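You operate a simulated robot arm through the tools that you are given. There is no shell and no other tool. Be economical: measure what you need, move in short steps, check, and stop when the job is done.

You are at the controls of a simulated two-armed robot. One attempt, no reset.

JOB
Shut the green valve, screw the orange nut tight, open the valve again and wipe up the drips.
Fine: one hand holds the valve set, which ends where it stood; the pad goes back. Set down upright: green-gripped pad. What is to be rubbed or washed off counts as gone when no trace of it is left.

The check looks at the end state, three seconds after you hand in, the way a careful person would. Anything else that was tipped, shoved, dropped, spilled or broken makes it a failure.

ROBOT AND FRAMES
Two 7-joint arms with fingered hands on one trunk, on a base that drives. Base frame: it is fixed to the floor where the robot stands at the start and does not move with it; the origin is under the middle of the robot, x ahead of it, y to its left, z up. Units: mm, rad, N and s.
The left shoulder is at the start at [55, 158, 1069], the right one opposite. With the tool pointing down near the work surface each hand reaches from about 440 to 840 mm from the robot's upright axis, wherever it stands, measured 20 degrees to its own side. Places, roughly: drips [400, -200, 800]; green valve [500, 0, 900]; orange nut [500, -100, 900]. Payload 4 kg a hand.
The tool frame of a hand sits at the grasp point between the pads (the TCP): z along the fingers, y along the line on which they close. The tips reach 30 mm beyond it. The gripper opens to 104 mm. The gripper's body begins 35 mm behind the TCP. The gripper is a hand of 4 fingers: y runs from the thumb to the fingers, the wrist lies at [-15, -104, -178] in the tool frame.
Orientation is that of the tool frame in the base frame, as [roll, pitch, yaw] about the fixed x, y, z axes, in that order (R = Rz(yaw) Ry(pitch) Rx(roll)). With the fingers straight down and the wrist toward the robot, the tool's x, y and z point along [0, 1, 0], [1, 0, 0] and [0, 0, -1] of the base frame.

CONTROLS
- The arms move only by the tool drive_tool. It takes "left_plan", "right_plan" or both (then of equal length, played together; a hand with none holds still); each is a list of rows, each a list of 6 numbers: the turn, a rotation vector about the tool's x, y, z in rad, then the shift along the tool's x, y, z in mm. In form: [[ax, ay, az, tx, ty, tz], ...]. A call has 1 to 12 rows; each row is the pose to reach, as a shift and turn from the pose commanded when the call began, along the tool's axes at that moment. Rows are played at 5 a second. More than 50 mm and 0.15 rad between two rows, and nothing of the call is played. Where a pose cannot be reached the arm comes as near as it can. A force on the tool above 90 N (or 10 N above the force at the start of the call, whichever is more), or a blocked arm, ends the call early, and 0.2 s more pass. In this call time passes only in rows, and 0.2 s behind the last. It gives the time, the measured TCP pose, the force on the tool (base axes), the opening and the grip force at its end, in the units of the frame above (readings bear some noise), with the torque about the TCP (base axes, N m) and any sound that the robot's microphone picked up, and new pictures: "show" is both (left out), scene, wrist or none (wrist: the cameras of the hands that moved).
- Cameras (640 x 400 px; columns grow to the right, rows downward): "scene" is now at [140.7, 3.8, 1256.9]; the picture's right is [0.04, -1.00, -0.00], its down [-0.45, -0.02, -0.89] and it looks along [0.89, 0.04, -0.45] (base axes); focal length 214 px, centre (320, 200). "left" rides on the left gripper at [-61, -92, -130] in its tool frame; the picture's right is [-0.81, -0.27, 0.52], its down [0.53, -0.71, 0.46] and it looks along [0.24, 0.64, 0.72] (tool axes); focal length 275 px, centre (320, 200). "right" rides on the right gripper at [61, -92, -130] in its tool frame; the picture's right is [-0.81, 0.27, -0.52], its down [-0.53, -0.71, 0.46] and it looks along [-0.24, 0.65, 0.72] (tool axes); focal length 275 px, centre (320, 200). There is no depth. A picture from a camera that has moved, and an enlarged one, comes with that camera's place and axes in the base frame and with its lens.
- raise_lower(by): slides the trunk up (or, below 0, down) by that many mm; the arms and the scene camera ride with it, the base frame stays. It gives what a move gives, with no picture.
- drive_base(legs): drives the robot by 1 to 6 legs, each [ahead, turn to the left] in mm and rad, along the robot's own axes; the way and the turn of a leg run together, so that a leg with both is an arc; at most 1500 mm and 3.142 rad a leg. The arms and the cameras ride along, it lands a little off, and it stops where it bumps. It gives what a move gives, and a new picture of the scene camera.
- move_fingers(index, middle, ring, thumb_bend, thumb_turn, hand): sets how far each is bent, from 0 (flat) to 1 (curled in); at 0.3 the hand is open as for a grip, at 0.7 the pads meet at the TCP. One left out holds its place. A second passes; each finger stops where it meets its share of the squeeze, and holds until it gets a number again. It is the only way to open and close the hand. It gives what a move gives, with no picture; readings hold the bend of each and the force on the fingers (four entries, about 0 where the hand has none), thumb and palm. thumb_turn goes from beside the hand (0) to across from the fingers (1), as for a grip.
- aim_head(pan, tilt): turns the head with the scene camera to pan (to the left, within 1.396 rad either way) and tilt (down, from -0.506 to 1.204), counted from straight ahead of the robot. It gives what a move gives, and a new picture of the scene camera.
- zoom(camera, box): a new picture of the part [left, top, right, bottom] of that camera's present view, enlarged. No time passes.
- job_done(): hands the job in; it is judged then, once.

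Work in short steps. Places have to be worked out from the pictures, the camera data and where the tool is seen: move nearer, look again, correct. Check each grasp and each placing, and mend what went wrong. You have 120 turns and 260 pictures in all, those below and enlarged ones among them. Open the grippers and draw the arms clear of the work before you hand the job in, unless the task says otherwise; then end with one line.

The tools are called as a command line: name --argument value ..., lists and objects as JSON in quotes. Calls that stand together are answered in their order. drive_tool: Moves the arms, as the interface text tells. Its arguments: {"type":"object","properties":{"left_plan":{"type":"array","items":{"type":"array","items":{"type":"number"}}},"right_plan":{"type":"array","items":{"type":"array","items":{"type":"number"}}},"show":{"type":"string","enum":["both","scene","wrist","none"]}},"required":[]} The other tools are called the same way: raise_lower (by) slides the trunk up or down; move_fingers (index, middle, ring, thumb_bend, thumb_turn, hand) moves the fingers one by one; drive_base (legs) drives the base; aim_head (pan, tilt) turns the head that bears the scene camera; zoom (camera, box) takes an enlarged picture of a part of a camera's view; job_done () hands the job in.

At the start:

```text
time_s: 0.0
left_eef_pos: [493.3, 178.6, 1225.1]
left_orientation: [-3.141, -0.001, 1.559]
left_force: [0.0, 0.0, -0.8]
left_wrist_torque: [0.0, -0.02, -0.02]
left_grip_width: 103.4
left_grip_force: 0.0
left_shape: jaw
left_bend: [0.3, 0.3, 0.3, 0.3, 0.98]
left_finger forces: [0.0, 0.0, 0.0, 0.1, 0.1, 0.0]
right_eef_pos: [514.3, -309.3, 1260.6]
right_orientation: [-3.14, 0.003, 1.563]
right_force: [-0.6, 0.8, -0.4]
right_wrist_torque: [-0.02, 0.01, 0.03]
right_grip_width: 103.5
right_grip_force: 0.0
right_shape: jaw
right_bend: [0.3, 0.3, 0.3, 0.3, 0.98]
right_finger forces: [0.1, 0.0, 0.1, 0.0, 0.0, 0.0]
trunk travel left (down, up): [-275.0, 232.0]
robot x, y, heading: [-2.4, -2.4, -0.0]
head pan, tilt: [0.038, 0.452]
```

scene: 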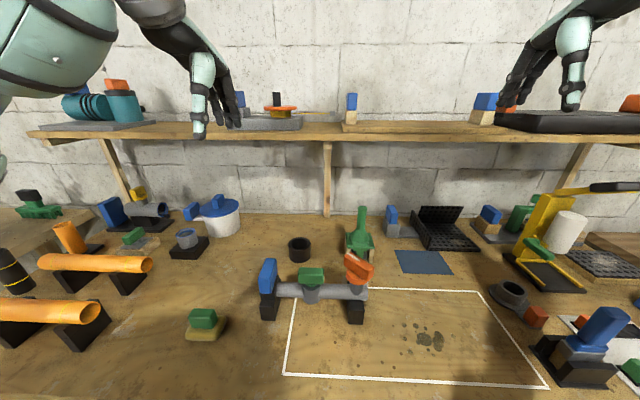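
right: 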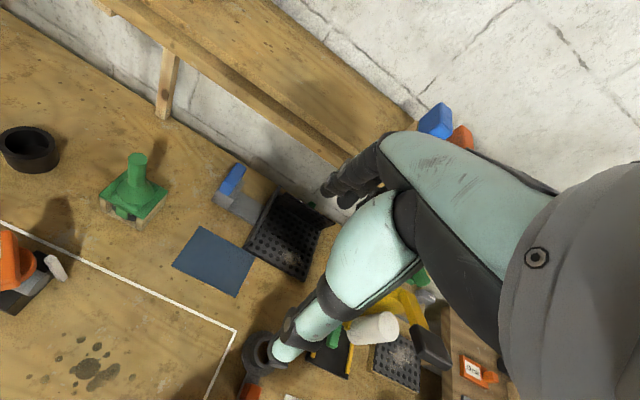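
left: 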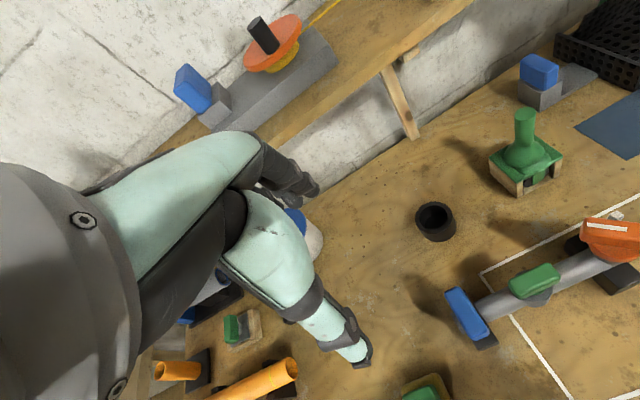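

The valve set sits in front centre, with a blue grip on the left, a green valve, and an orange nut on the right. I'll zoom in for details.

zoom --camera "scene" --box '[240, 200, 400, 340]'

zoom --camera "scene" --box '[320, 190, 560, 390]'

zoom --camera "left" --box '[430, 180, 640, 360]'

```text
2.86 times, centred on (320, 270) of scene
camera zoom: at [140.7, 3.8, 1256.9], right [0.04, -1.0, 0.0], down [-0.45, -0.02, -0.89], along [0.89, 0.04, -0.45], focal length 613 px, centre (320, 0)
```

zoom: 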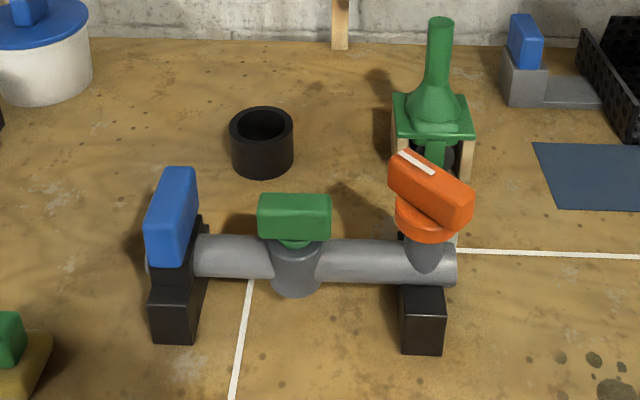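

```text
2.00 times, centred on (440, 290) of scene
camera zoom: at [140.7, 3.8, 1256.9], right [0.04, -1.0, 0.0], down [-0.45, -0.02, -0.89], along [0.89, 0.04, -0.45], focal length 429 px, centre (80, 20)
```

zoom: 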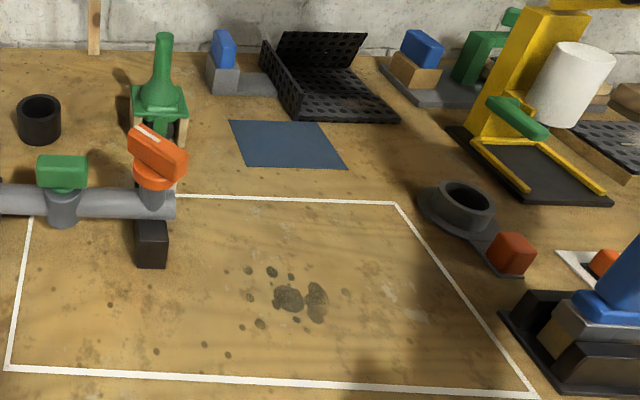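

```text
2.22 times, centred on (535, 270) of left
camera zoom: at [402.4, 118.8, 1355.3], right [-0.28, -0.81, -0.52], down [-0.71, 0.54, -0.45], along [0.65, 0.24, -0.73], focal length 612 px, centre (-158, 44)
```

zoom: 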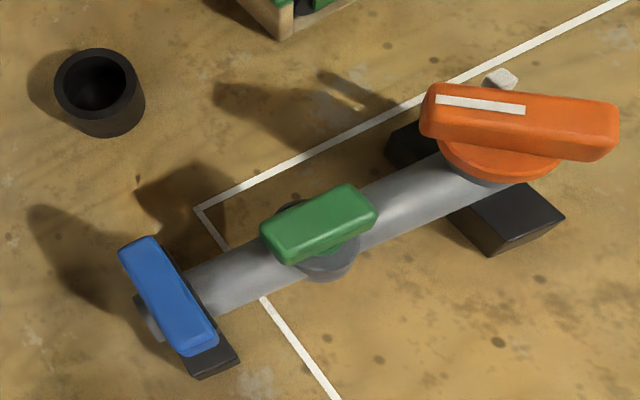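

I need to identify the pad and the nut's mark, so I'll zoom in on the candidates.

zoom --camera "scene" --box '[170, 290, 250, 350]'

zoom --camera "scene" --box '[80, 180, 240, 280]'

zoom --camera "left" --box '[360, 340, 480, 400]'

zoom --camera "right" --box '[0, 120, 200, 320]'

```text
6.67 times, centred on (210, 320) of scene
camera zoom: at [140.7, 3.8, 1256.9], right [0.04, -1.0, 0.0], down [-0.45, -0.02, -0.89], along [0.89, 0.04, -0.45], focal length 1430 px, centre (1053, -600)
```

zoom: 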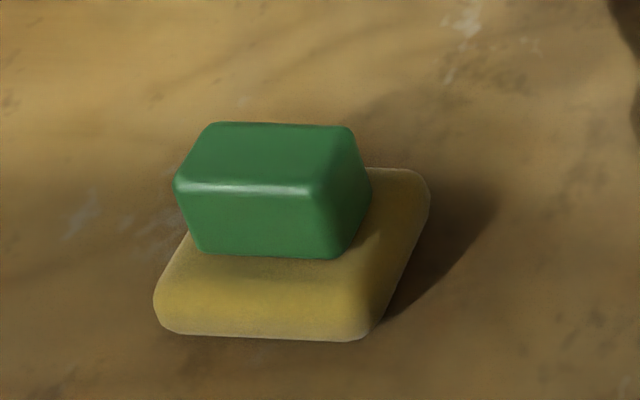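

```text
4.00 times, centred on (160, 230) of scene
camera zoom: at [140.7, 3.8, 1256.9], right [0.04, -1.0, 0.0], down [-0.45, -0.02, -0.89], along [0.89, 0.04, -0.45], focal length 858 px, centre (960, 80)
```

zoom: 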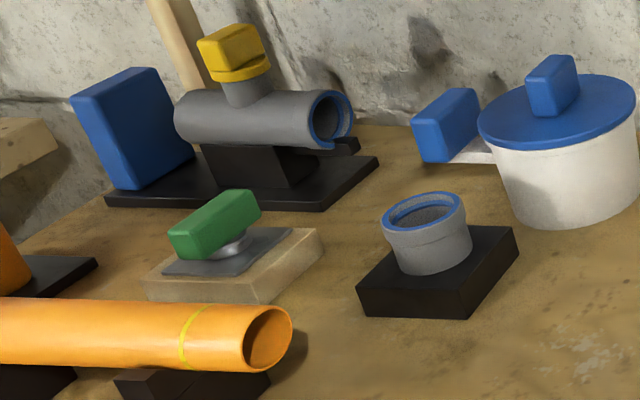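

```text
5.33 times, centred on (420, 370) of left
camera zoom: at [402.4, 118.8, 1355.3], right [-0.28, -0.81, -0.52], down [-0.71, 0.54, -0.45], along [0.65, 0.24, -0.73], focal length 1468 px, centre (-213, -707)
```

zoom: 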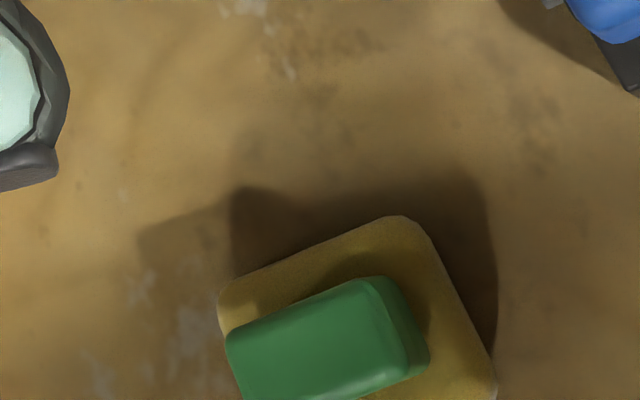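

```text
2.00 times, centred on (100, 220) of right
camera zoom: at [424.2, -248.3, 1391.4], right [0.27, -0.81, 0.52], down [-0.72, -0.53, -0.45], along [0.64, -0.25, -0.72], focal length 551 px, centre (760, 160)
```

zoom: 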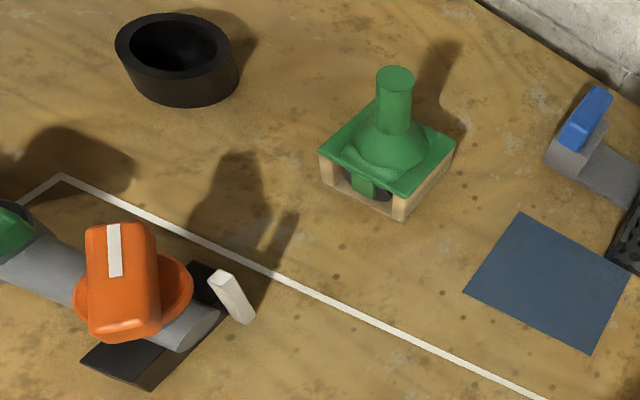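

The pad is the yellow sponge with the green block at about (418, 263). The white post behind the nut looks like the "tight" pointer. I'll bring the right hand's camera closer to the valve set.

drive_tool --right_plan '[[0, 0, 0, 32, -17, 27], [0, 0, 0, 64, -34, 55], [0, 0, 0, 97, -50, 82], [0, 0, 0, 129, -67, 110], [0, 0, 0, 162, -84, 137], [0, 0, 0, 194, -100, 165], [0, 0, 0, 226, -117, 192], [0, 0, 0, 259, -134, 220]]' --show "both"

```text
time_s: 1.8
left_eef_pos: [478.8, 180.0, 1230.7]
left_orientation: [3.13, 0.002, 1.559]
left_force: [-0.1, 0.2, -0.1]
left_wrist_torque: [-0.03, -0.02, -0.02]
left_grip_width: 104.1
left_grip_force: 0.1
left_shape: jaw
left_bend: [0.3, 0.3, 0.3, 0.3, 0.98]
left_finger forces: [0.1, 0.0, 0.1, 0.0, 0.0, 0.0]
right_eef_pos: [369.2, -48.5, 1046.8]
right_orientation: [3.131, 0.001, 1.56]
right_force: [0.1, 0.6, -0.6]
right_wrist_torque: [-0.02, 0.0, -0.01]
right_grip_width: 103.9
right_grip_force: 0.1
right_shape: jaw
right_bend: [0.3, 0.3, 0.3, 0.3, 0.98]
right_finger forces: [0.0, 0.0, 0.0, 0.0, 0.0, 0.1]
trunk travel left (down, up): [-275.0, 232.0]
robot x, y, heading: [-0.5, 1.5, -0.003]
head pan, tilt: [0.038, 0.452]
camera scene: at [140.8, 5.3, 1256.9], right [0.04, -1.0, 0.0], down [-0.45, -0.02, -0.89], along [0.89, 0.03, -0.45], focal length 214 px, centre (320, 200)
camera right: at [277.9, 12.6, 1175.5], right [0.26, -0.81, 0.52], down [-0.71, -0.53, -0.46], along [0.65, -0.25, -0.72], focal length 275 px, centre (320, 200)
```

scene: 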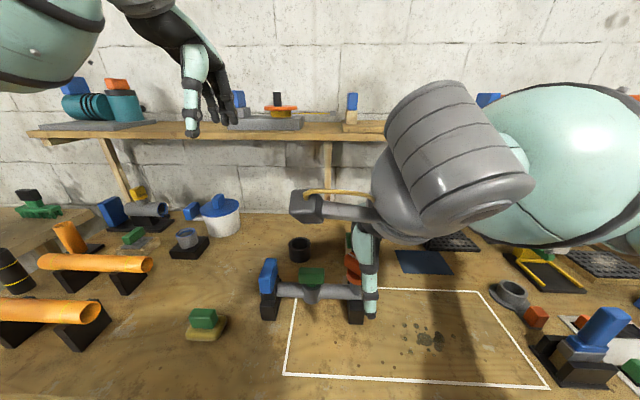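
right: 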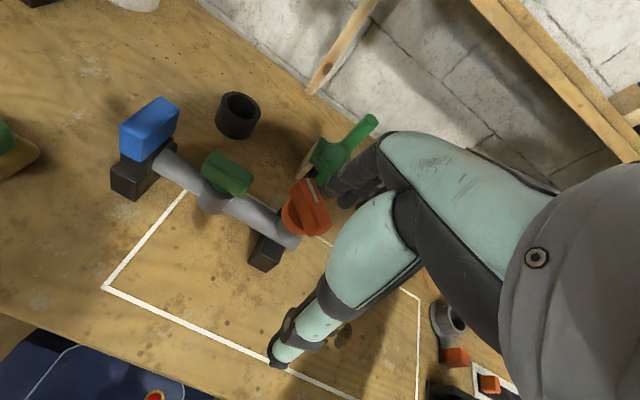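

zoom --camera "right" --box '[100, 80, 340, 280]'

zoom --camera "scene" --box '[250, 240, 390, 330]'

```text
2.00 times, centred on (220, 180) of right
camera zoom: at [277.9, 12.6, 1175.5], right [0.26, -0.81, 0.52], down [-0.71, -0.53, -0.46], along [0.65, -0.25, -0.72], focal length 551 px, centre (520, 240)
```

zoom: 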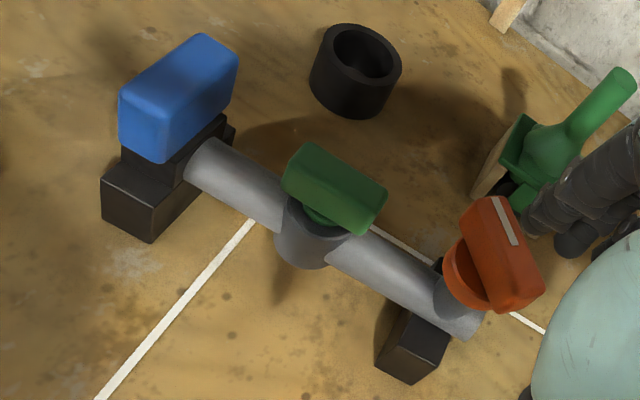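

```text
4.44 times, centred on (320, 285) of scene
camera zoom: at [140.8, 5.3, 1256.9], right [0.04, -1.0, 0.0], down [-0.45, -0.02, -0.89], along [0.89, 0.03, -0.45], focal length 953 px, centre (320, -178)
```

zoom: 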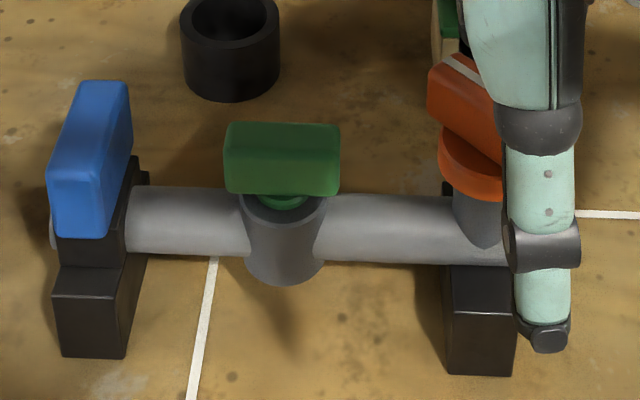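

My triangulation puts the blue grip at x 440–500, y≈126, z 893–930, the valve lever at (474, 37, 912) and the nut at (481, -65, 930). The stripe points at about +55° and the post is at about -43°, so the nut tightens roughly 98° clockwise. The left hand will take the blue grip across its long (x) side, leaning 45° to the left to leave room. I'll go to a pre-pose first.

drive_tool --left_plan '[[0, -0.13, 0, 5, -1, 38], [0, -0.26, 0, 10, -2, 76], [0, -0.39, 0, 15, -3, 115], [0, -0.52, 0, 21, -4, 153], [0, -0.65, 0, 26, -5, 191], [0, -0.785, 0, 31, -6, 225]]' --show "both"

```text
time_s: 3.2
left_eef_pos: [475.3, 210.3, 1005.6]
left_orientation: [3.123, 0.786, 1.547]
left_force: [-0.5, 0.3, -0.1]
left_wrist_torque: [0.03, 0.01, 0.0]
left_grip_width: 104.1
left_grip_force: 0.1
left_shape: jaw
left_bend: [0.3, 0.3, 0.3, 0.3, 0.98]
left_finger forces: [0.1, 0.1, 0.0, 0.0, 0.0, 0.0]
right_eef_pos: [369.4, -49.3, 1045.3]
right_orientation: [3.129, 0.0, 1.561]
right_force: [0.6, 0.2, -0.6]
right_wrist_torque: [0.0, 0.02, -0.04]
right_grip_width: 103.7
right_grip_force: 0.1
right_shape: jaw
right_bend: [0.3, 0.3, 0.3, 0.3, 0.98]
right_finger forces: [0.0, 0.0, 0.1, 0.1, 0.0, 0.0]
trunk travel left (down, up): [-275.0, 232.0]
robot x, y, heading: [1.2, -2.6, 0.002]
head pan, tilt: [0.038, 0.452]
camera scene: at [140.1, 4.9, 1256.9], right [0.04, -1.0, 0.0], down [-0.45, -0.02, -0.89], along [0.89, 0.03, -0.45], focal length 214 px, centre (320, 200)
camera left: at [384.0, 260.8, 1139.8], right [-0.29, -0.94, 0.2], down [-0.7, 0.06, -0.71], along [0.65, -0.35, -0.68], focal length 275 px, centre (320, 200)
```

scene: 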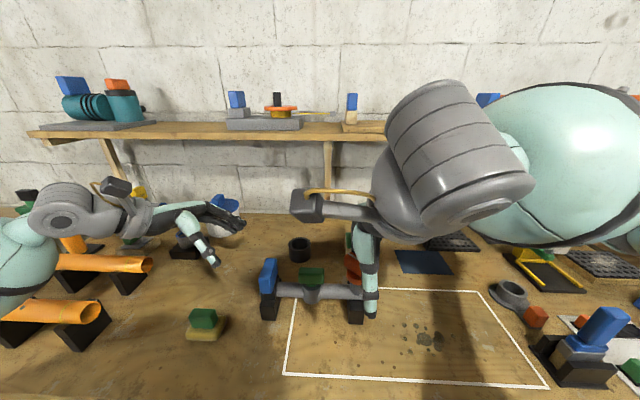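
left: 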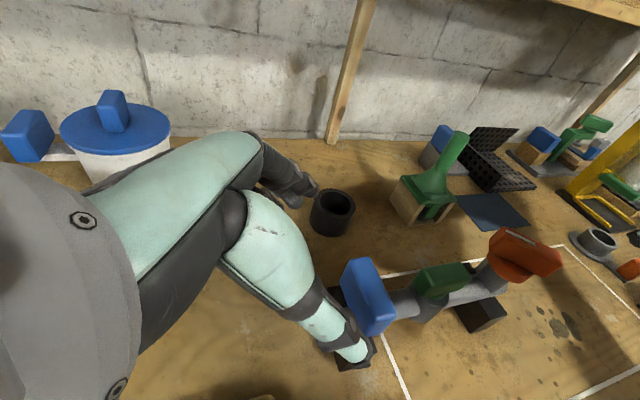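

The pre-pose was reached. I'll zoom in to refine the blue plate's place.

zoom --camera "left" --box '[300, 220, 460, 360]'

```text
2.86 times, centred on (380, 290) of left
camera zoom: at [384.0, 260.8, 1139.8], right [-0.29, -0.94, 0.2], down [-0.7, 0.06, -0.71], along [0.65, -0.35, -0.68], focal length 786 px, centre (149, -57)
```

zoom: 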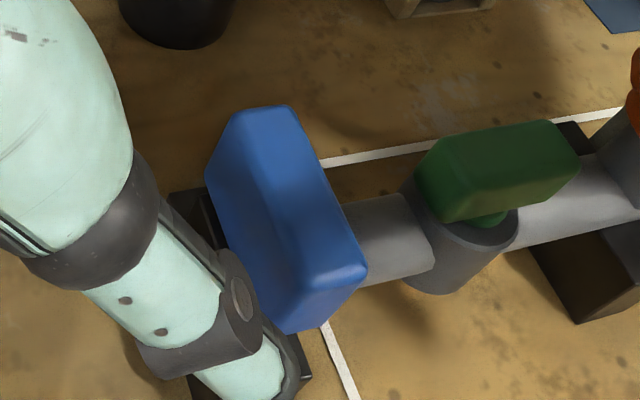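

Combining both views gives the plate centre at about (474, 129, 903) with its top near 920. I'll approach along the tool axis and stop short to look.

drive_tool --left_plan '[[0, 0, 0, 4, 0, 25], [0, 0, 0, 8, 0, 50], [0, 0, 0, 11, 0, 75]]' --show "both"

zoom --camera "left" --box '[200, 160, 440, 380]'

zoom --camera "scene" --box '[180, 200, 380, 330]'

zoom --camera "right" --box '[40, 40, 280, 240]'

```text
time_s: 4.0
left_eef_pos: [475.5, 164.3, 945.1]
left_orientation: [3.126, 0.783, 1.549]
left_force: [0.5, -1.3, -0.2]
left_wrist_torque: [0.0, -0.02, 0.01]
left_grip_width: 104.1
left_grip_force: 0.1
left_shape: jaw
left_bend: [0.3, 0.3, 0.3, 0.3, 0.98]
left_finger forces: [0.0, 0.0, 0.0, 0.1, 0.0, 0.0]
right_eef_pos: [369.1, -50.3, 1046.2]
right_orientation: [3.13, 0.004, 1.559]
right_force: [0.3, -0.2, -0.1]
right_wrist_torque: [-0.02, 0.01, 0.0]
right_grip_width: 104.1
right_grip_force: 0.0
right_shape: jaw
right_bend: [0.3, 0.3, 0.3, 0.3, 0.98]
right_finger forces: [0.1, 0.0, 0.0, 0.0, 0.1, 0.0]
trunk travel left (down, up): [-275.0, 232.0]
robot x, y, heading: [-2.0, -2.9, -0.003]
head pan, tilt: [0.038, 0.452]
camera scene: at [140.8, 3.7, 1256.8], right [0.04, -1.0, 0.0], down [-0.45, -0.02, -0.89], along [0.89, 0.04, -0.45], focal length 214 px, centre (320, 200)
camera left: at [384.3, 214.8, 1079.0], right [-0.29, -0.94, 0.2], down [-0.7, 0.06, -0.71], along [0.65, -0.35, -0.68], focal length 275 px, centre (320, 200)
```

scene: 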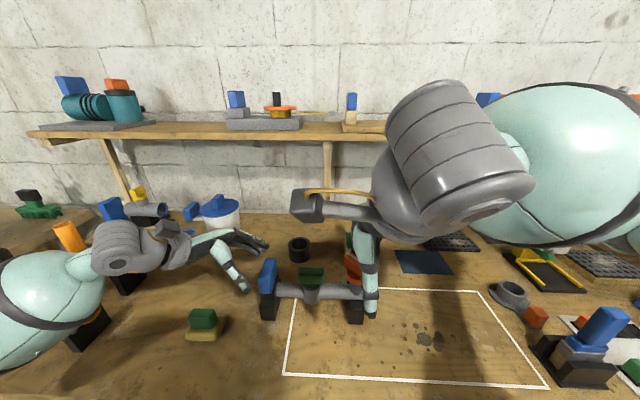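
left: 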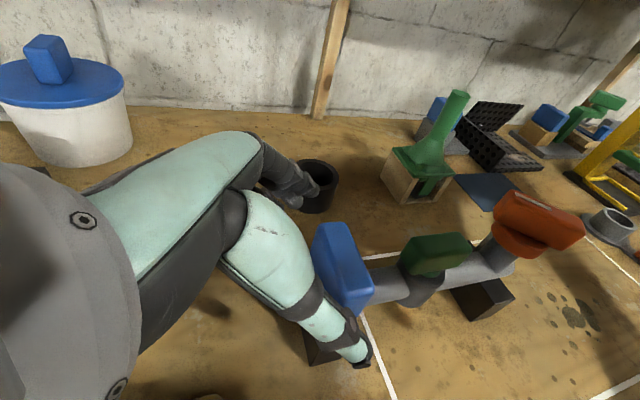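

```text
1.82 times, centred on (320, 270) of left
camera zoom: at [384.3, 214.8, 1079.0], right [-0.29, -0.94, 0.2], down [-0.7, 0.06, -0.71], along [0.65, -0.35, -0.68], focal length 500 px, centre (320, 73)
```

zoom: 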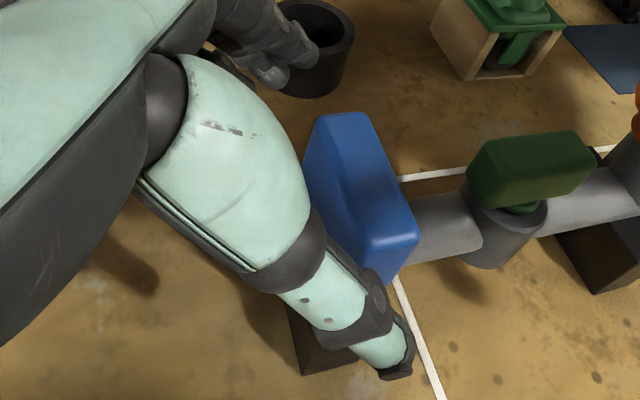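

```text
3.08 times, centred on (280, 265) of scene
camera zoom: at [140.8, 3.7, 1256.8], right [0.04, -1.0, 0.0], down [-0.45, -0.02, -0.89], along [0.89, 0.04, -0.45], focal length 660 px, centre (443, 0)
```

zoom: 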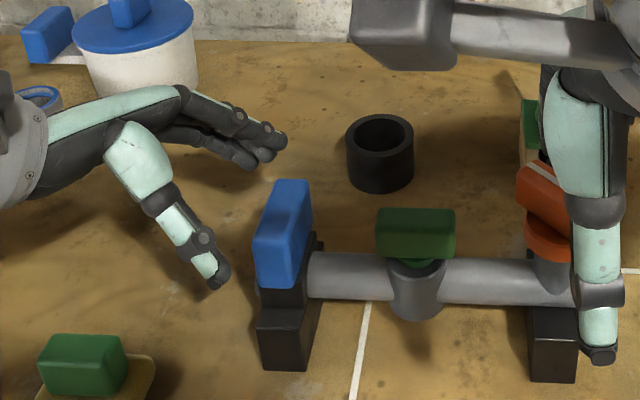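

```text
2.00 times, centred on (160, 140) of right
camera zoom: at [278.3, 10.7, 1175.8], right [0.26, -0.81, 0.52], down [-0.71, -0.53, -0.46], along [0.65, -0.25, -0.72], focal length 551 px, centre (640, 320)
```

zoom: 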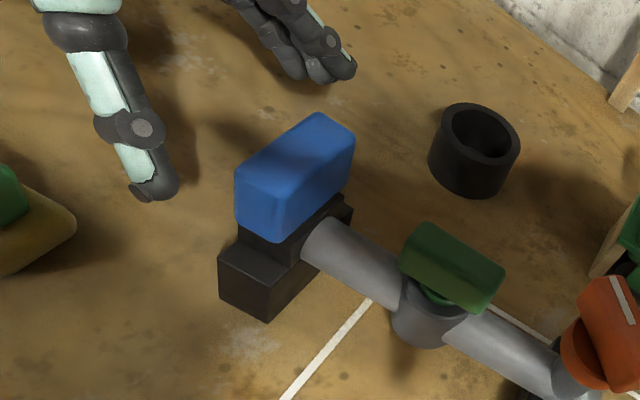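

The thumb is in front and the fingers behind, with the plate between them. I'll advance 49 mm along the tool.

drive_tool --left_plan '[[0, 0, 0, 0, 0, 16], [0, 0, 0, 0, 0, 32], [0, 0, 0, 0, 0, 49]]' --show "both"

zoom --camera "right" --box '[40, 40, 280, 240]'

zoom --camera "scene" --box '[180, 200, 380, 330]'

```text
time_s: 4.8
left_eef_pos: [475.4, 130.0, 909.8]
left_orientation: [3.124, 0.785, 1.548]
left_force: [-0.4, -1.0, 0.0]
left_wrist_torque: [-0.01, 0.0, 0.0]
left_grip_width: 104.0
left_grip_force: 0.1
left_shape: jaw
left_bend: [0.3, 0.3, 0.3, 0.3, 0.98]
left_finger forces: [0.0, 0.0, 0.0, 0.0, 0.1, 0.0]
right_eef_pos: [369.8, -50.1, 1045.6]
right_orientation: [3.13, 0.002, 1.561]
right_force: [0.6, -0.9, 0.3]
right_wrist_torque: [0.03, 0.03, 0.0]
right_grip_width: 103.9
right_grip_force: 0.1
right_shape: jaw
right_bend: [0.3, 0.3, 0.3, 0.3, 0.98]
right_finger forces: [0.1, 0.0, 0.0, 0.0, 0.1, 0.1]
trunk travel left (down, up): [-275.0, 232.0]
robot x, y, heading: [-1.9, 0.8, -0.004]
head pan, tilt: [0.038, 0.452]
camera scene: at [140.7, 3.6, 1256.9], right [0.04, -1.0, 0.0], down [-0.45, -0.02, -0.89], along [0.89, 0.04, -0.45], focal length 214 px, centre (320, 200)
camera left: at [384.2, 180.1, 1044.7], right [-0.29, -0.94, 0.2], down [-0.7, 0.06, -0.71], along [0.65, -0.35, -0.68], focal length 275 px, centre (320, 200)
```

scene: 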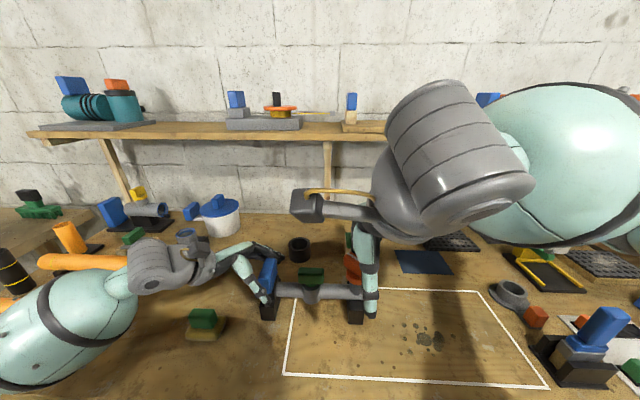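
left: 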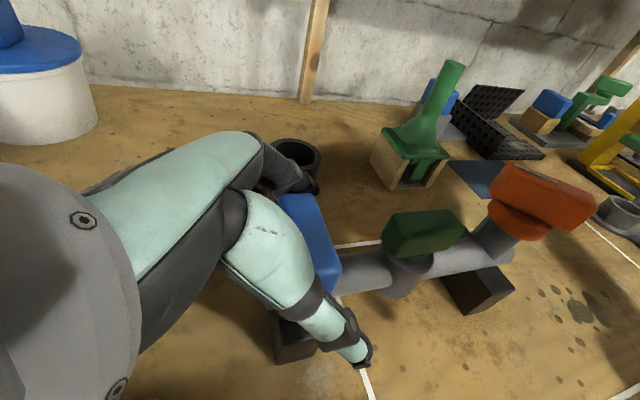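

```text
2.00 times, centred on (160, 140) of right
camera zoom: at [278.2, 10.6, 1175.9], right [0.26, -0.81, 0.52], down [-0.71, -0.53, -0.46], along [0.65, -0.25, -0.72], focal length 551 px, centre (640, 320)
```

zoom: 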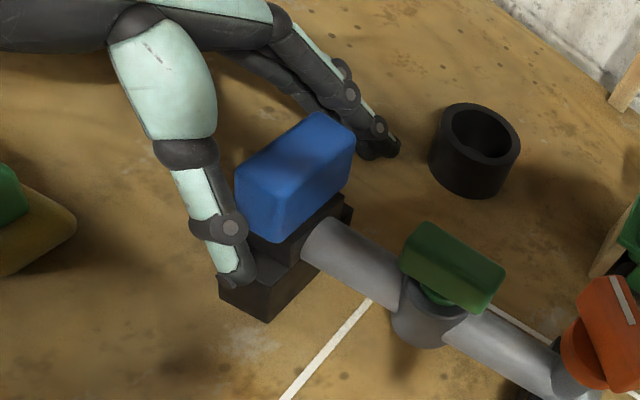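

```text
3.08 times, centred on (280, 265) of scene
camera zoom: at [140.7, 3.6, 1256.9], right [0.04, -1.0, 0.0], down [-0.45, -0.02, -0.89], along [0.89, 0.04, -0.45], focal length 660 px, centre (443, 0)
```

zoom: 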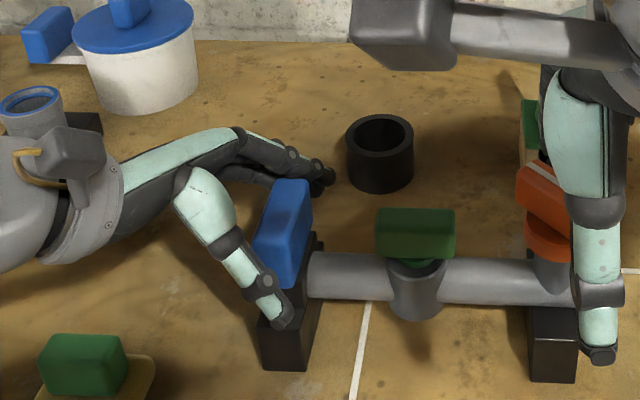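

Position looks right. I'll raise a few mm, then partly close to about 75 mm to check centring.

drive_tool --left_plan '[[0, 0, 0, -4, 0, -4]]' --show "none"

move_fingers --hand "left" --index 0.41 --middle 0.41 --ring 0.41 --thumb_bend 0.41

zoom --camera "right" --box '[80, 60, 240, 200]'

zoom --camera "scene" --box '[220, 230, 320, 330]'

```text
time_s: 5.2
left_eef_pos: [475.0, 130.8, 915.6]
left_orientation: [3.128, 0.782, 1.551]
left_force: [0.6, -0.1, -1.0]
left_wrist_torque: [0.02, 0.05, 0.02]
left_grip_width: 104.1
left_grip_force: 0.0
left_shape: jaw
left_bend: [0.3, 0.3, 0.3, 0.3, 0.98]
left_finger forces: [0.0, 0.0, 0.1, 0.0, 0.1, 0.1]
right_eef_pos: [369.4, -50.9, 1046.2]
right_orientation: [3.13, 0.002, 1.563]
right_force: [0.8, 0.0, 0.2]
right_wrist_torque: [-0.01, -0.01, 0.02]
right_grip_width: 104.0
right_grip_force: 0.0
right_shape: jaw
right_bend: [0.3, 0.3, 0.3, 0.3, 0.98]
right_finger forces: [0.1, 0.0, 0.0, 0.1, 0.1, 0.0]
trunk travel left (down, up): [-275.0, 232.0]
robot x, y, heading: [-0.7, -1.8, 0.0]
head pan, tilt: [0.038, 0.452]
```

```text
time_s: 6.2
left_eef_pos: [475.8, 129.5, 914.7]
left_orientation: [3.128, 0.784, 1.55]
left_force: [1.7, -0.3, -0.7]
left_wrist_torque: [0.0, 0.0, -0.01]
left_grip_width: 76.6
left_grip_force: 0.4
left_shape: fingers
left_bend: [0.4, 0.41, 0.41, 0.41, 0.98]
left_finger forces: [0.4, 0.0, 0.0, 0.0, 0.1, 0.1]
right_eef_pos: [370.7, -49.0, 1045.7]
right_orientation: [3.13, 0.002, 1.562]
right_force: [-0.2, 0.3, -0.8]
right_wrist_torque: [0.01, 0.05, 0.03]
right_grip_width: 103.8
right_grip_force: 0.1
right_shape: jaw
right_bend: [0.3, 0.3, 0.3, 0.3, 0.98]
right_finger forces: [0.0, 0.1, 0.0, 0.0, 0.0, 0.0]
trunk travel left (down, up): [-275.0, 232.0]
robot x, y, heading: [0.4, -3.0, 0.002]
head pan, tilt: [0.038, 0.452]
```

```text
2.86 times, centred on (160, 130) of right
camera zoom: at [278.1, 10.9, 1175.9], right [0.26, -0.81, 0.52], down [-0.71, -0.53, -0.46], along [0.65, -0.25, -0.72], focal length 786 px, centre (777, 400)
```

zoom: 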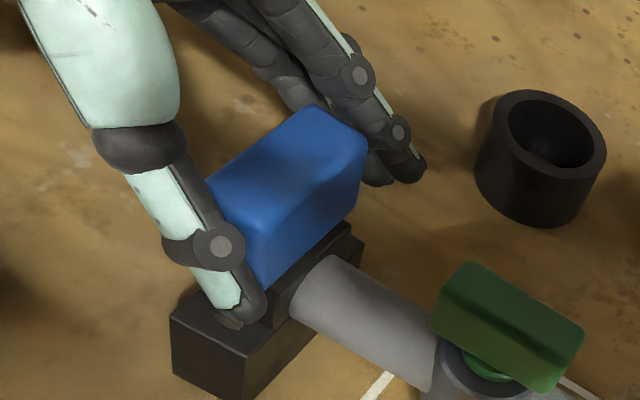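

```text
4.00 times, centred on (270, 280) of scene
camera zoom: at [140.6, 3.9, 1256.9], right [0.04, -1.0, 0.0], down [-0.45, -0.02, -0.89], along [0.89, 0.04, -0.45], focal length 858 px, centre (520, -120)
```

zoom: 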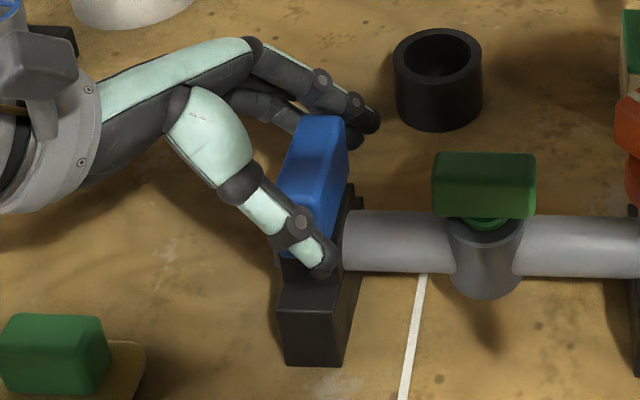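

The index finger already touches the back, while the thumb still has a gap. I'll shift +4 mm in x and close fully.

drive_tool --left_plan '[[0, 0, 0, 0, 4, 0]]' --show "none"

move_fingers --hand "left" --index 0.44 --middle 0.44 --ring 0.44 --thumb_bend 0.46

zoom --camera "right" --box '[80, 60, 240, 200]'

```text
time_s: 6.6
left_eef_pos: [479.4, 130.4, 915.1]
left_orientation: [3.127, 0.783, 1.55]
left_force: [-0.7, 0.0, -0.1]
left_wrist_torque: [0.02, 0.05, 0.01]
left_grip_width: 76.3
left_grip_force: 0.4
left_shape: fingers
left_bend: [0.41, 0.41, 0.41, 0.41, 0.98]
left_finger forces: [0.1, 0.0, 0.1, 0.1, 0.5, 0.0]
right_eef_pos: [370.0, -50.3, 1045.5]
right_orientation: [3.128, 0.001, 1.562]
right_force: [-0.7, -0.1, -0.8]
right_wrist_torque: [0.0, 0.0, 0.01]
right_grip_width: 104.0
right_grip_force: 0.1
right_shape: jaw
right_bend: [0.3, 0.3, 0.3, 0.3, 0.98]
right_finger forces: [0.0, 0.0, 0.0, 0.1, 0.1, 0.0]
trunk travel left (down, up): [-275.0, 232.0]
robot x, y, heading: [-5.6, 3.0, -0.004]
head pan, tilt: [0.038, 0.452]
```

```text
time_s: 7.6
left_eef_pos: [479.9, 129.8, 915.7]
left_orientation: [3.125, 0.786, 1.547]
left_force: [-0.4, -0.3, -0.4]
left_wrist_torque: [0.01, -0.02, 0.01]
left_grip_width: 68.9
left_grip_force: 1.5
left_shape: fingers
left_bend: [0.43, 0.44, 0.44, 0.44, 0.98]
left_finger forces: [1.5, 0.1, 0.0, 0.0, 1.7, 0.1]
right_eef_pos: [370.2, -51.2, 1045.1]
right_orientation: [3.129, 0.001, 1.562]
right_force: [0.3, 0.5, -0.2]
right_wrist_torque: [-0.03, 0.02, 0.01]
right_grip_width: 103.8
right_grip_force: 0.0
right_shape: jaw
right_bend: [0.3, 0.3, 0.3, 0.3, 0.98]
right_finger forces: [0.0, 0.0, 0.1, 0.0, 0.0, 0.0]
trunk travel left (down, up): [-275.0, 232.0]
robot x, y, heading: [-5.3, -2.7, -0.002]
head pan, tilt: [0.038, 0.452]
```

```text
2.86 times, centred on (160, 130) of right
camera zoom: at [278.0, 10.9, 1175.9], right [0.26, -0.81, 0.52], down [-0.71, -0.53, -0.46], along [0.65, -0.25, -0.72], focal length 786 px, centre (777, 400)
```

zoom: 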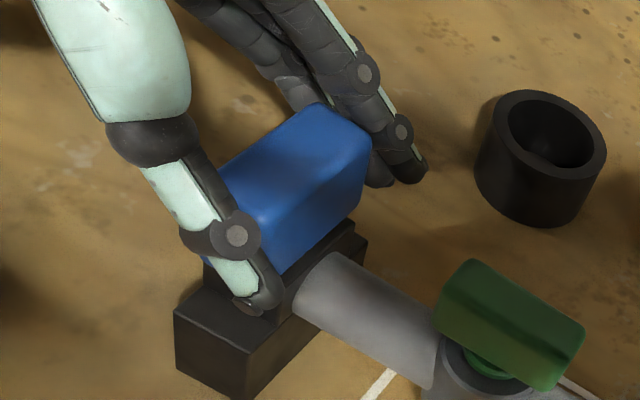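

The plate is lightly clamped between thumb and index. I'll tighten the grip.

move_fingers --hand "left" --index 0.6 --middle 0.6 --ring 0.6 --thumb_bend 0.6

zoom --camera "right" --box '[80, 60, 320, 260]'

zoom --camera "scene" --box '[240, 200, 400, 340]'

```text
time_s: 8.6
left_eef_pos: [478.6, 129.8, 916.2]
left_orientation: [3.124, 0.784, 1.549]
left_force: [1.5, 0.6, 4.3]
left_wrist_torque: [0.03, -0.42, 0.09]
left_grip_width: 61.1
left_grip_force: 24.0
left_shape: fingers
left_bend: [0.49, 0.52, 0.52, 0.48, 0.96]
left_finger forces: [10.3, 7.5, 6.8, 0.0, 22.9, 0.0]
right_eef_pos: [368.6, -49.3, 1045.9]
right_orientation: [3.129, 0.002, 1.562]
right_force: [0.9, -0.2, 0.4]
right_wrist_torque: [-0.01, 0.02, -0.01]
right_grip_width: 103.8
right_grip_force: 0.1
right_shape: jaw
right_bend: [0.3, 0.3, 0.3, 0.3, 0.98]
right_finger forces: [0.1, 0.0, 0.0, 0.0, 0.1, 0.0]
trunk travel left (down, up): [-275.0, 232.0]
robot x, y, heading: [2.5, 1.5, -0.001]
head pan, tilt: [0.038, 0.452]
```

```text
2.00 times, centred on (200, 160) of right
camera zoom: at [277.9, 10.8, 1176.0], right [0.26, -0.81, 0.52], down [-0.71, -0.53, -0.46], along [0.65, -0.25, -0.72], focal length 551 px, centre (560, 280)
```

zoom: 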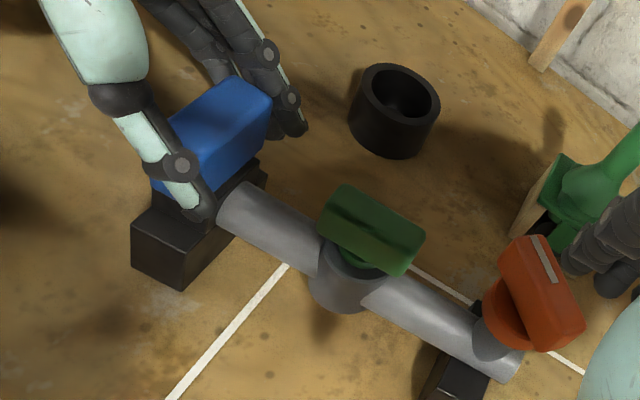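

```text
2.86 times, centred on (320, 270) of scene
camera zoom: at [140.4, 3.8, 1256.9], right [0.04, -1.0, 0.0], down [-0.45, -0.02, -0.89], along [0.89, 0.04, -0.45], focal length 613 px, centre (320, 0)
```

zoom: 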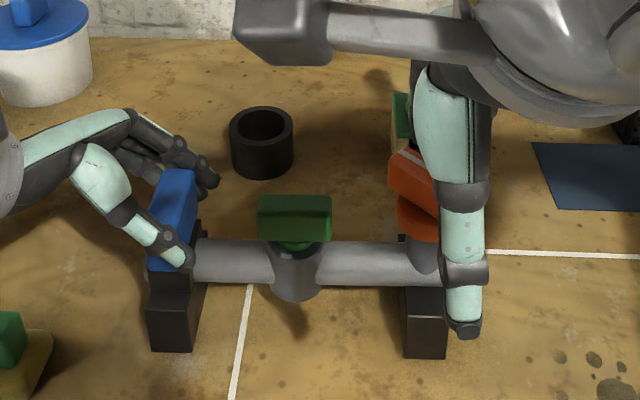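

Compared with the first picture, the feet swung about 5–7 mm toward the robot while the top barely moved. The grip has pitched the set by roughly 0.04 rad, so I'll rotate the hand back by that amount about base y and compare.

drive_tool --left_plan '[[-0.028, 0, 0.028, 0, 0, 0]]' --show "none"

zoom --camera "scene" --box '[240, 200, 400, 340]'

```text
time_s: 9.0
left_eef_pos: [479.3, 130.6, 916.1]
left_orientation: [3.07, 0.782, 1.511]
left_force: [-1.2, 1.3, 1.5]
left_wrist_torque: [-0.02, -0.03, -0.09]
left_grip_width: 61.1
left_grip_force: 23.0
left_shape: fingers
left_bend: [0.5, 0.53, 0.53, 0.48, 0.95]
left_finger forces: [9.9, 6.4, 5.5, 0.0, 23.6, 0.0]
right_eef_pos: [368.2, -50.9, 1045.1]
right_orientation: [3.129, 0.002, 1.563]
right_force: [0.1, -0.3, -0.7]
right_wrist_torque: [0.01, 0.0, -0.03]
right_grip_width: 103.9
right_grip_force: 0.1
right_shape: jaw
right_bend: [0.3, 0.3, 0.3, 0.3, 0.98]
right_finger forces: [0.0, 0.0, 0.1, 0.0, 0.0, 0.1]
trunk travel left (down, up): [-275.0, 232.0]
robot x, y, heading: [-0.7, -3.0, 0.004]
head pan, tilt: [0.038, 0.452]
```

```text
2.86 times, centred on (320, 270) of scene
camera zoom: at [139.8, 4.0, 1257.0], right [0.04, -1.0, 0.0], down [-0.45, -0.02, -0.89], along [0.89, 0.04, -0.45], focal length 613 px, centre (320, 0)
```

zoom: 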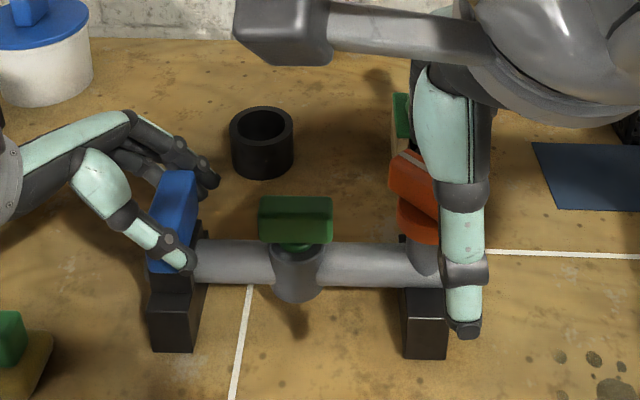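

The forces have relaxed to about zero, so the set sits flat. It has shifted about 5 mm toward the robot, and I'll slide it back now while I hold it.

drive_tool --left_plan '[[0, 0, 0, 0, 5.5, 0]]' --show "none"

zoom --camera "scene" --box '[240, 200, 400, 340]'

```text
time_s: 9.4
left_eef_pos: [485.3, 130.5, 916.5]
left_orientation: [3.07, 0.783, 1.509]
left_force: [-0.8, -1.2, 1.5]
left_wrist_torque: [0.0, 0.0, -0.11]
left_grip_width: 61.1
left_grip_force: 22.6
left_shape: fingers
left_bend: [0.5, 0.53, 0.53, 0.48, 0.95]
left_finger forces: [10.0, 6.4, 5.5, 0.1, 23.3, 0.0]
right_eef_pos: [369.6, -49.8, 1045.6]
right_orientation: [3.132, 0.001, 1.561]
right_force: [0.1, -0.5, 0.3]
right_wrist_torque: [0.0, 0.0, -0.01]
right_grip_width: 103.8
right_grip_force: 0.0
right_shape: jaw
right_bend: [0.3, 0.3, 0.3, 0.3, 0.98]
right_finger forces: [0.1, 0.0, 0.0, 0.1, 0.0, 0.1]
trunk travel left (down, up): [-275.0, 232.0]
robot x, y, heading: [-0.2, -0.2, -0.005]
head pan, tilt: [0.038, 0.452]
```

```text
2.86 times, centred on (320, 270) of scene
camera zoom: at [140.2, 3.8, 1256.9], right [0.04, -1.0, 0.0], down [-0.45, -0.02, -0.89], along [0.89, 0.04, -0.45], focal length 613 px, centre (320, 0)
```

zoom: 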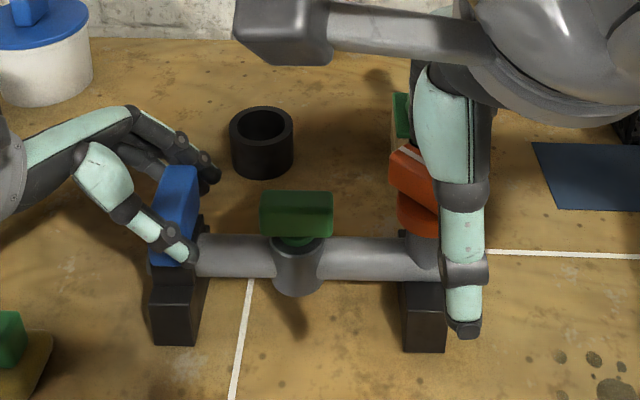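

zoom --camera "scene" --box '[265, 275, 315, 325]'

zoom --camera "right" --box '[100, 100, 260, 230]'

```text
8.00 times, centred on (290, 300) of scene
camera zoom: at [140.2, 3.8, 1256.9], right [0.04, -1.0, 0.0], down [-0.45, -0.02, -0.89], along [0.89, 0.04, -0.45], focal length 1716 px, centre (560, -600)
```

zoom: 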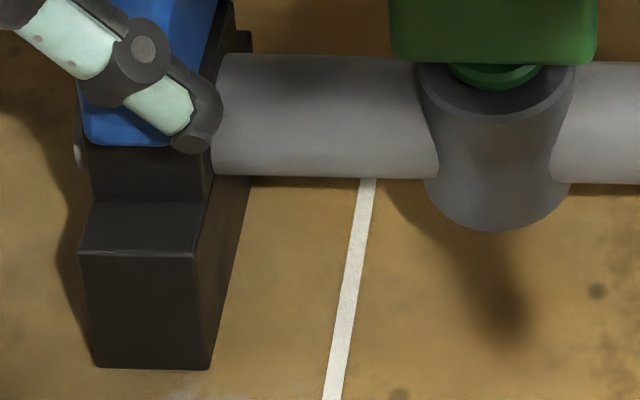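

```text
3.08 times, centred on (180, 165) of right
camera zoom: at [277.8, 10.8, 1176.0], right [0.26, -0.81, 0.52], down [-0.71, -0.53, -0.46], along [0.65, -0.25, -0.72], focal length 847 px, centre (751, 308)
```

zoom: 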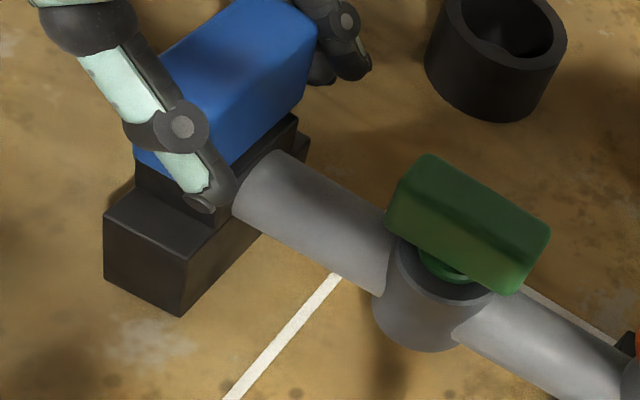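

The feet sit flat on the table. Next I'll bring the right hand above the green lever in its default orientation, which closes along x across the lever.

drive_tool --right_plan '[[0, 0, 0, 29, 36, 10], [0, 0, 0, 58, 72, 20], [0, 0, 0, 87, 107, 40]]' --show "both"

zoom --camera "right" --box '[180, 180, 420, 380]'

zoom --camera "left" --box '[320, 150, 560, 310]'

```text
time_s: 10.2
left_eef_pos: [485.4, 130.6, 915.3]
left_orientation: [3.071, 0.783, 1.512]
left_force: [-0.3, -0.3, 1.3]
left_wrist_torque: [0.0, -0.05, -0.04]
left_grip_width: 61.2
left_grip_force: 22.5
left_shape: fingers
left_bend: [0.5, 0.53, 0.53, 0.48, 0.95]
left_finger forces: [10.1, 6.5, 5.9, 0.1, 23.0, 0.0]
right_eef_pos: [479.8, 38.7, 1006.7]
right_orientation: [3.13, 0.001, 1.562]
right_force: [-0.8, -0.6, -0.3]
right_wrist_torque: [-0.03, 0.02, -0.02]
right_grip_width: 103.8
right_grip_force: 0.1
right_shape: jaw
right_bend: [0.3, 0.3, 0.3, 0.3, 0.98]
right_finger forces: [0.0, 0.0, 0.0, 0.1, 0.0, 0.1]
trunk travel left (down, up): [-275.0, 232.0]
robot x, y, heading: [3.0, -0.6, 0.002]
head pan, tilt: [0.038, 0.452]
camera scene: at [141.3, 4.7, 1256.8], right [0.04, -1.0, 0.0], down [-0.45, -0.02, -0.89], along [0.89, 0.03, -0.45], focal length 214 px, centre (320, 200)
camera right: at [388.1, 99.0, 1136.2], right [0.26, -0.81, 0.52], down [-0.71, -0.53, -0.46], along [0.65, -0.25, -0.72], focal length 275 px, centre (320, 200)
```

scene: 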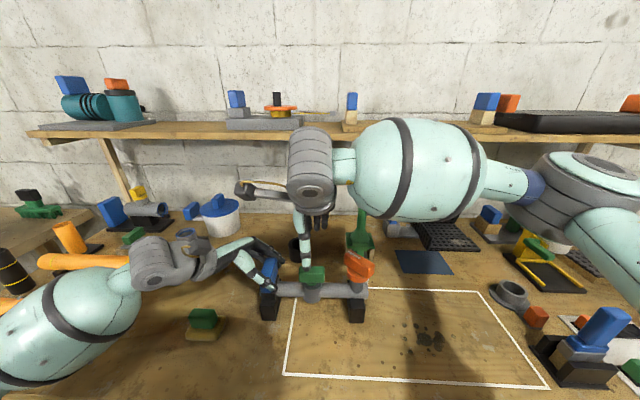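
right: 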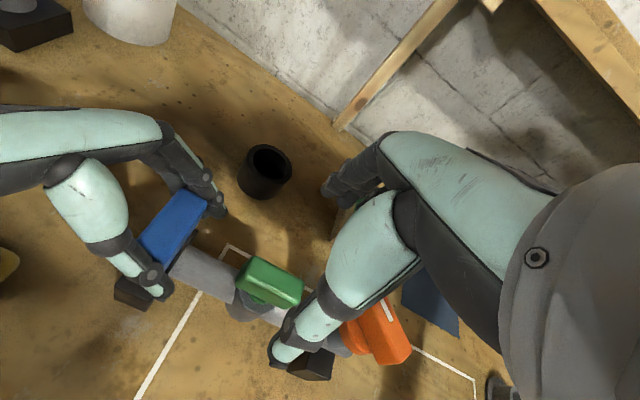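

```text
2.00 times, centred on (300, 280) of right
camera zoom: at [388.1, 99.0, 1136.2], right [0.26, -0.81, 0.52], down [-0.71, -0.53, -0.46], along [0.65, -0.25, -0.72], focal length 551 px, centre (360, 40)
```

zoom: 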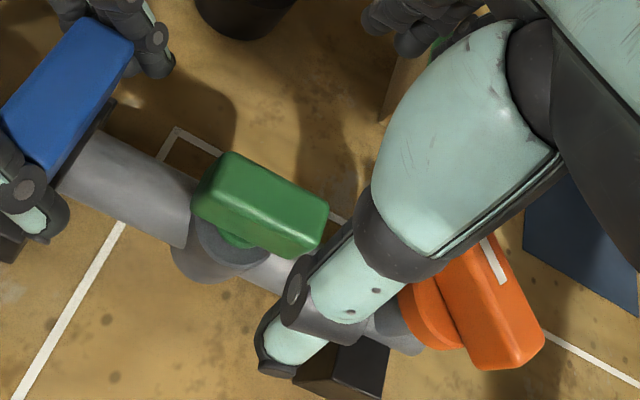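

```text
2.50 times, centred on (440, 230) of left
camera zoom: at [388.7, 180.9, 1046.6], right [-0.29, -0.94, 0.19], down [-0.68, 0.06, -0.73], along [0.67, -0.35, -0.65], focal length 688 px, centre (20, 125)
```

zoom: 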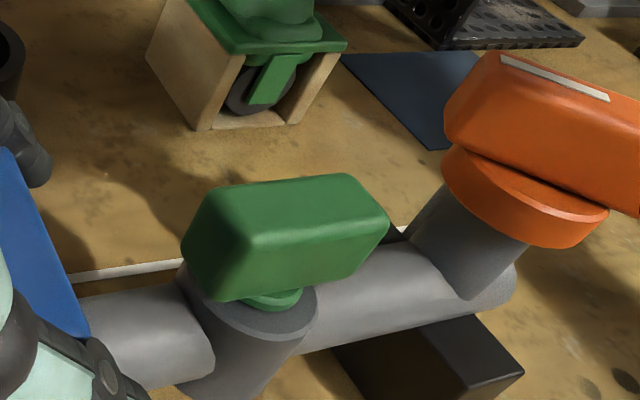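

The lever's top centre is at about (484, 37, 911) and the nut's top at about (488, -73, 933). I'll lower the right hand so its fingertips straddle the lever above the valve body.

drive_tool --right_plan '[[0, 0, 0, -1, 2, 30], [0, 0, 0, -1, 4, 60], [0, 0, 0, -1, 4, 84]]' --show "wrist"

zoom --camera "left" --box '[320, 130, 560, 330]'

zoom --camera "scene" --box '[220, 200, 400, 340]'

```text
time_s: 11.0
left_eef_pos: [486.7, 130.2, 915.7]
left_orientation: [3.072, 0.785, 1.511]
left_force: [-0.1, 0.9, 0.3]
left_wrist_torque: [-0.01, -0.04, -0.04]
left_grip_width: 60.9
left_grip_force: 23.0
left_shape: fingers
left_bend: [0.5, 0.53, 0.53, 0.48, 0.95]
left_finger forces: [10.3, 6.6, 5.7, 0.0, 22.9, 0.1]
right_eef_pos: [482.8, 35.4, 921.8]
right_orientation: [3.13, 0.0, 1.562]
right_force: [-0.9, 0.9, -0.6]
right_wrist_torque: [-0.02, -0.03, 0.0]
right_grip_width: 104.0
right_grip_force: 0.1
right_shape: jaw
right_bend: [0.3, 0.3, 0.3, 0.3, 0.98]
right_finger forces: [0.0, 0.0, 0.1, 0.1, 0.0, 0.0]
trunk travel left (down, up): [-275.0, 232.0]
robot x, y, heading: [2.3, 2.9, -0.002]
head pan, tilt: [0.038, 0.452]
camera right: at [392.2, 96.7, 1052.1], right [0.26, -0.81, 0.52], down [-0.71, -0.53, -0.46], along [0.65, -0.25, -0.72], focal length 275 px, centre (320, 200)
```

right: 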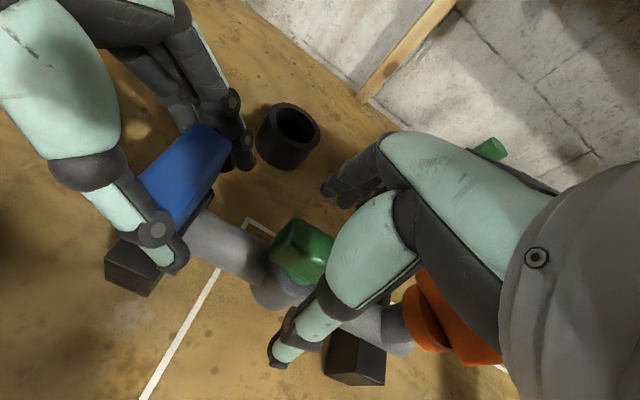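

```text
2.00 times, centred on (440, 230) of left
camera zoom: at [388.3, 180.4, 1046.8], right [-0.29, -0.94, 0.19], down [-0.68, 0.06, -0.73], along [0.68, -0.35, -0.65], focal length 551 px, centre (80, 140)
```

zoom: 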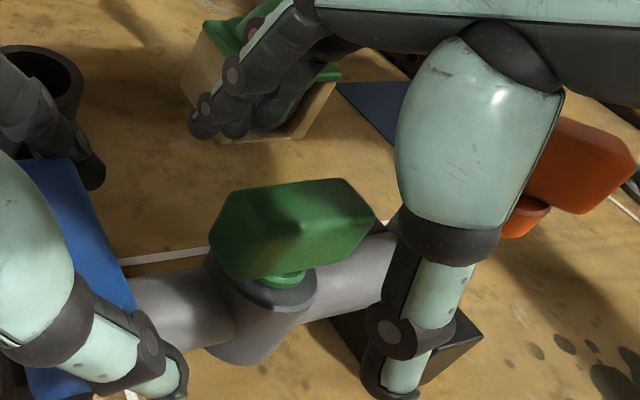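

```text
2.86 times, centred on (310, 270) of scene
camera zoom: at [140.8, 4.0, 1256.9], right [0.04, -1.0, 0.0], down [-0.45, -0.02, -0.89], along [0.89, 0.04, -0.45], focal length 613 px, centre (349, 0)
```

zoom: 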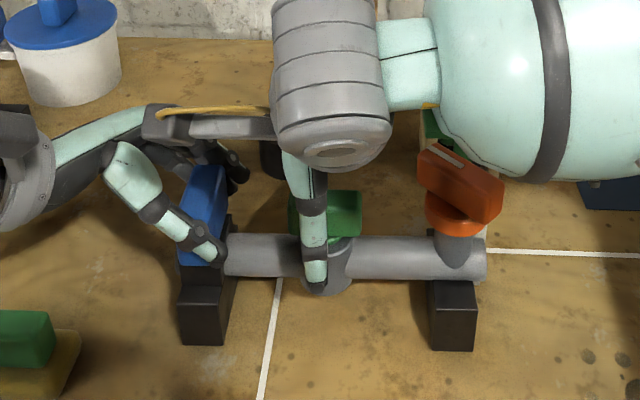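

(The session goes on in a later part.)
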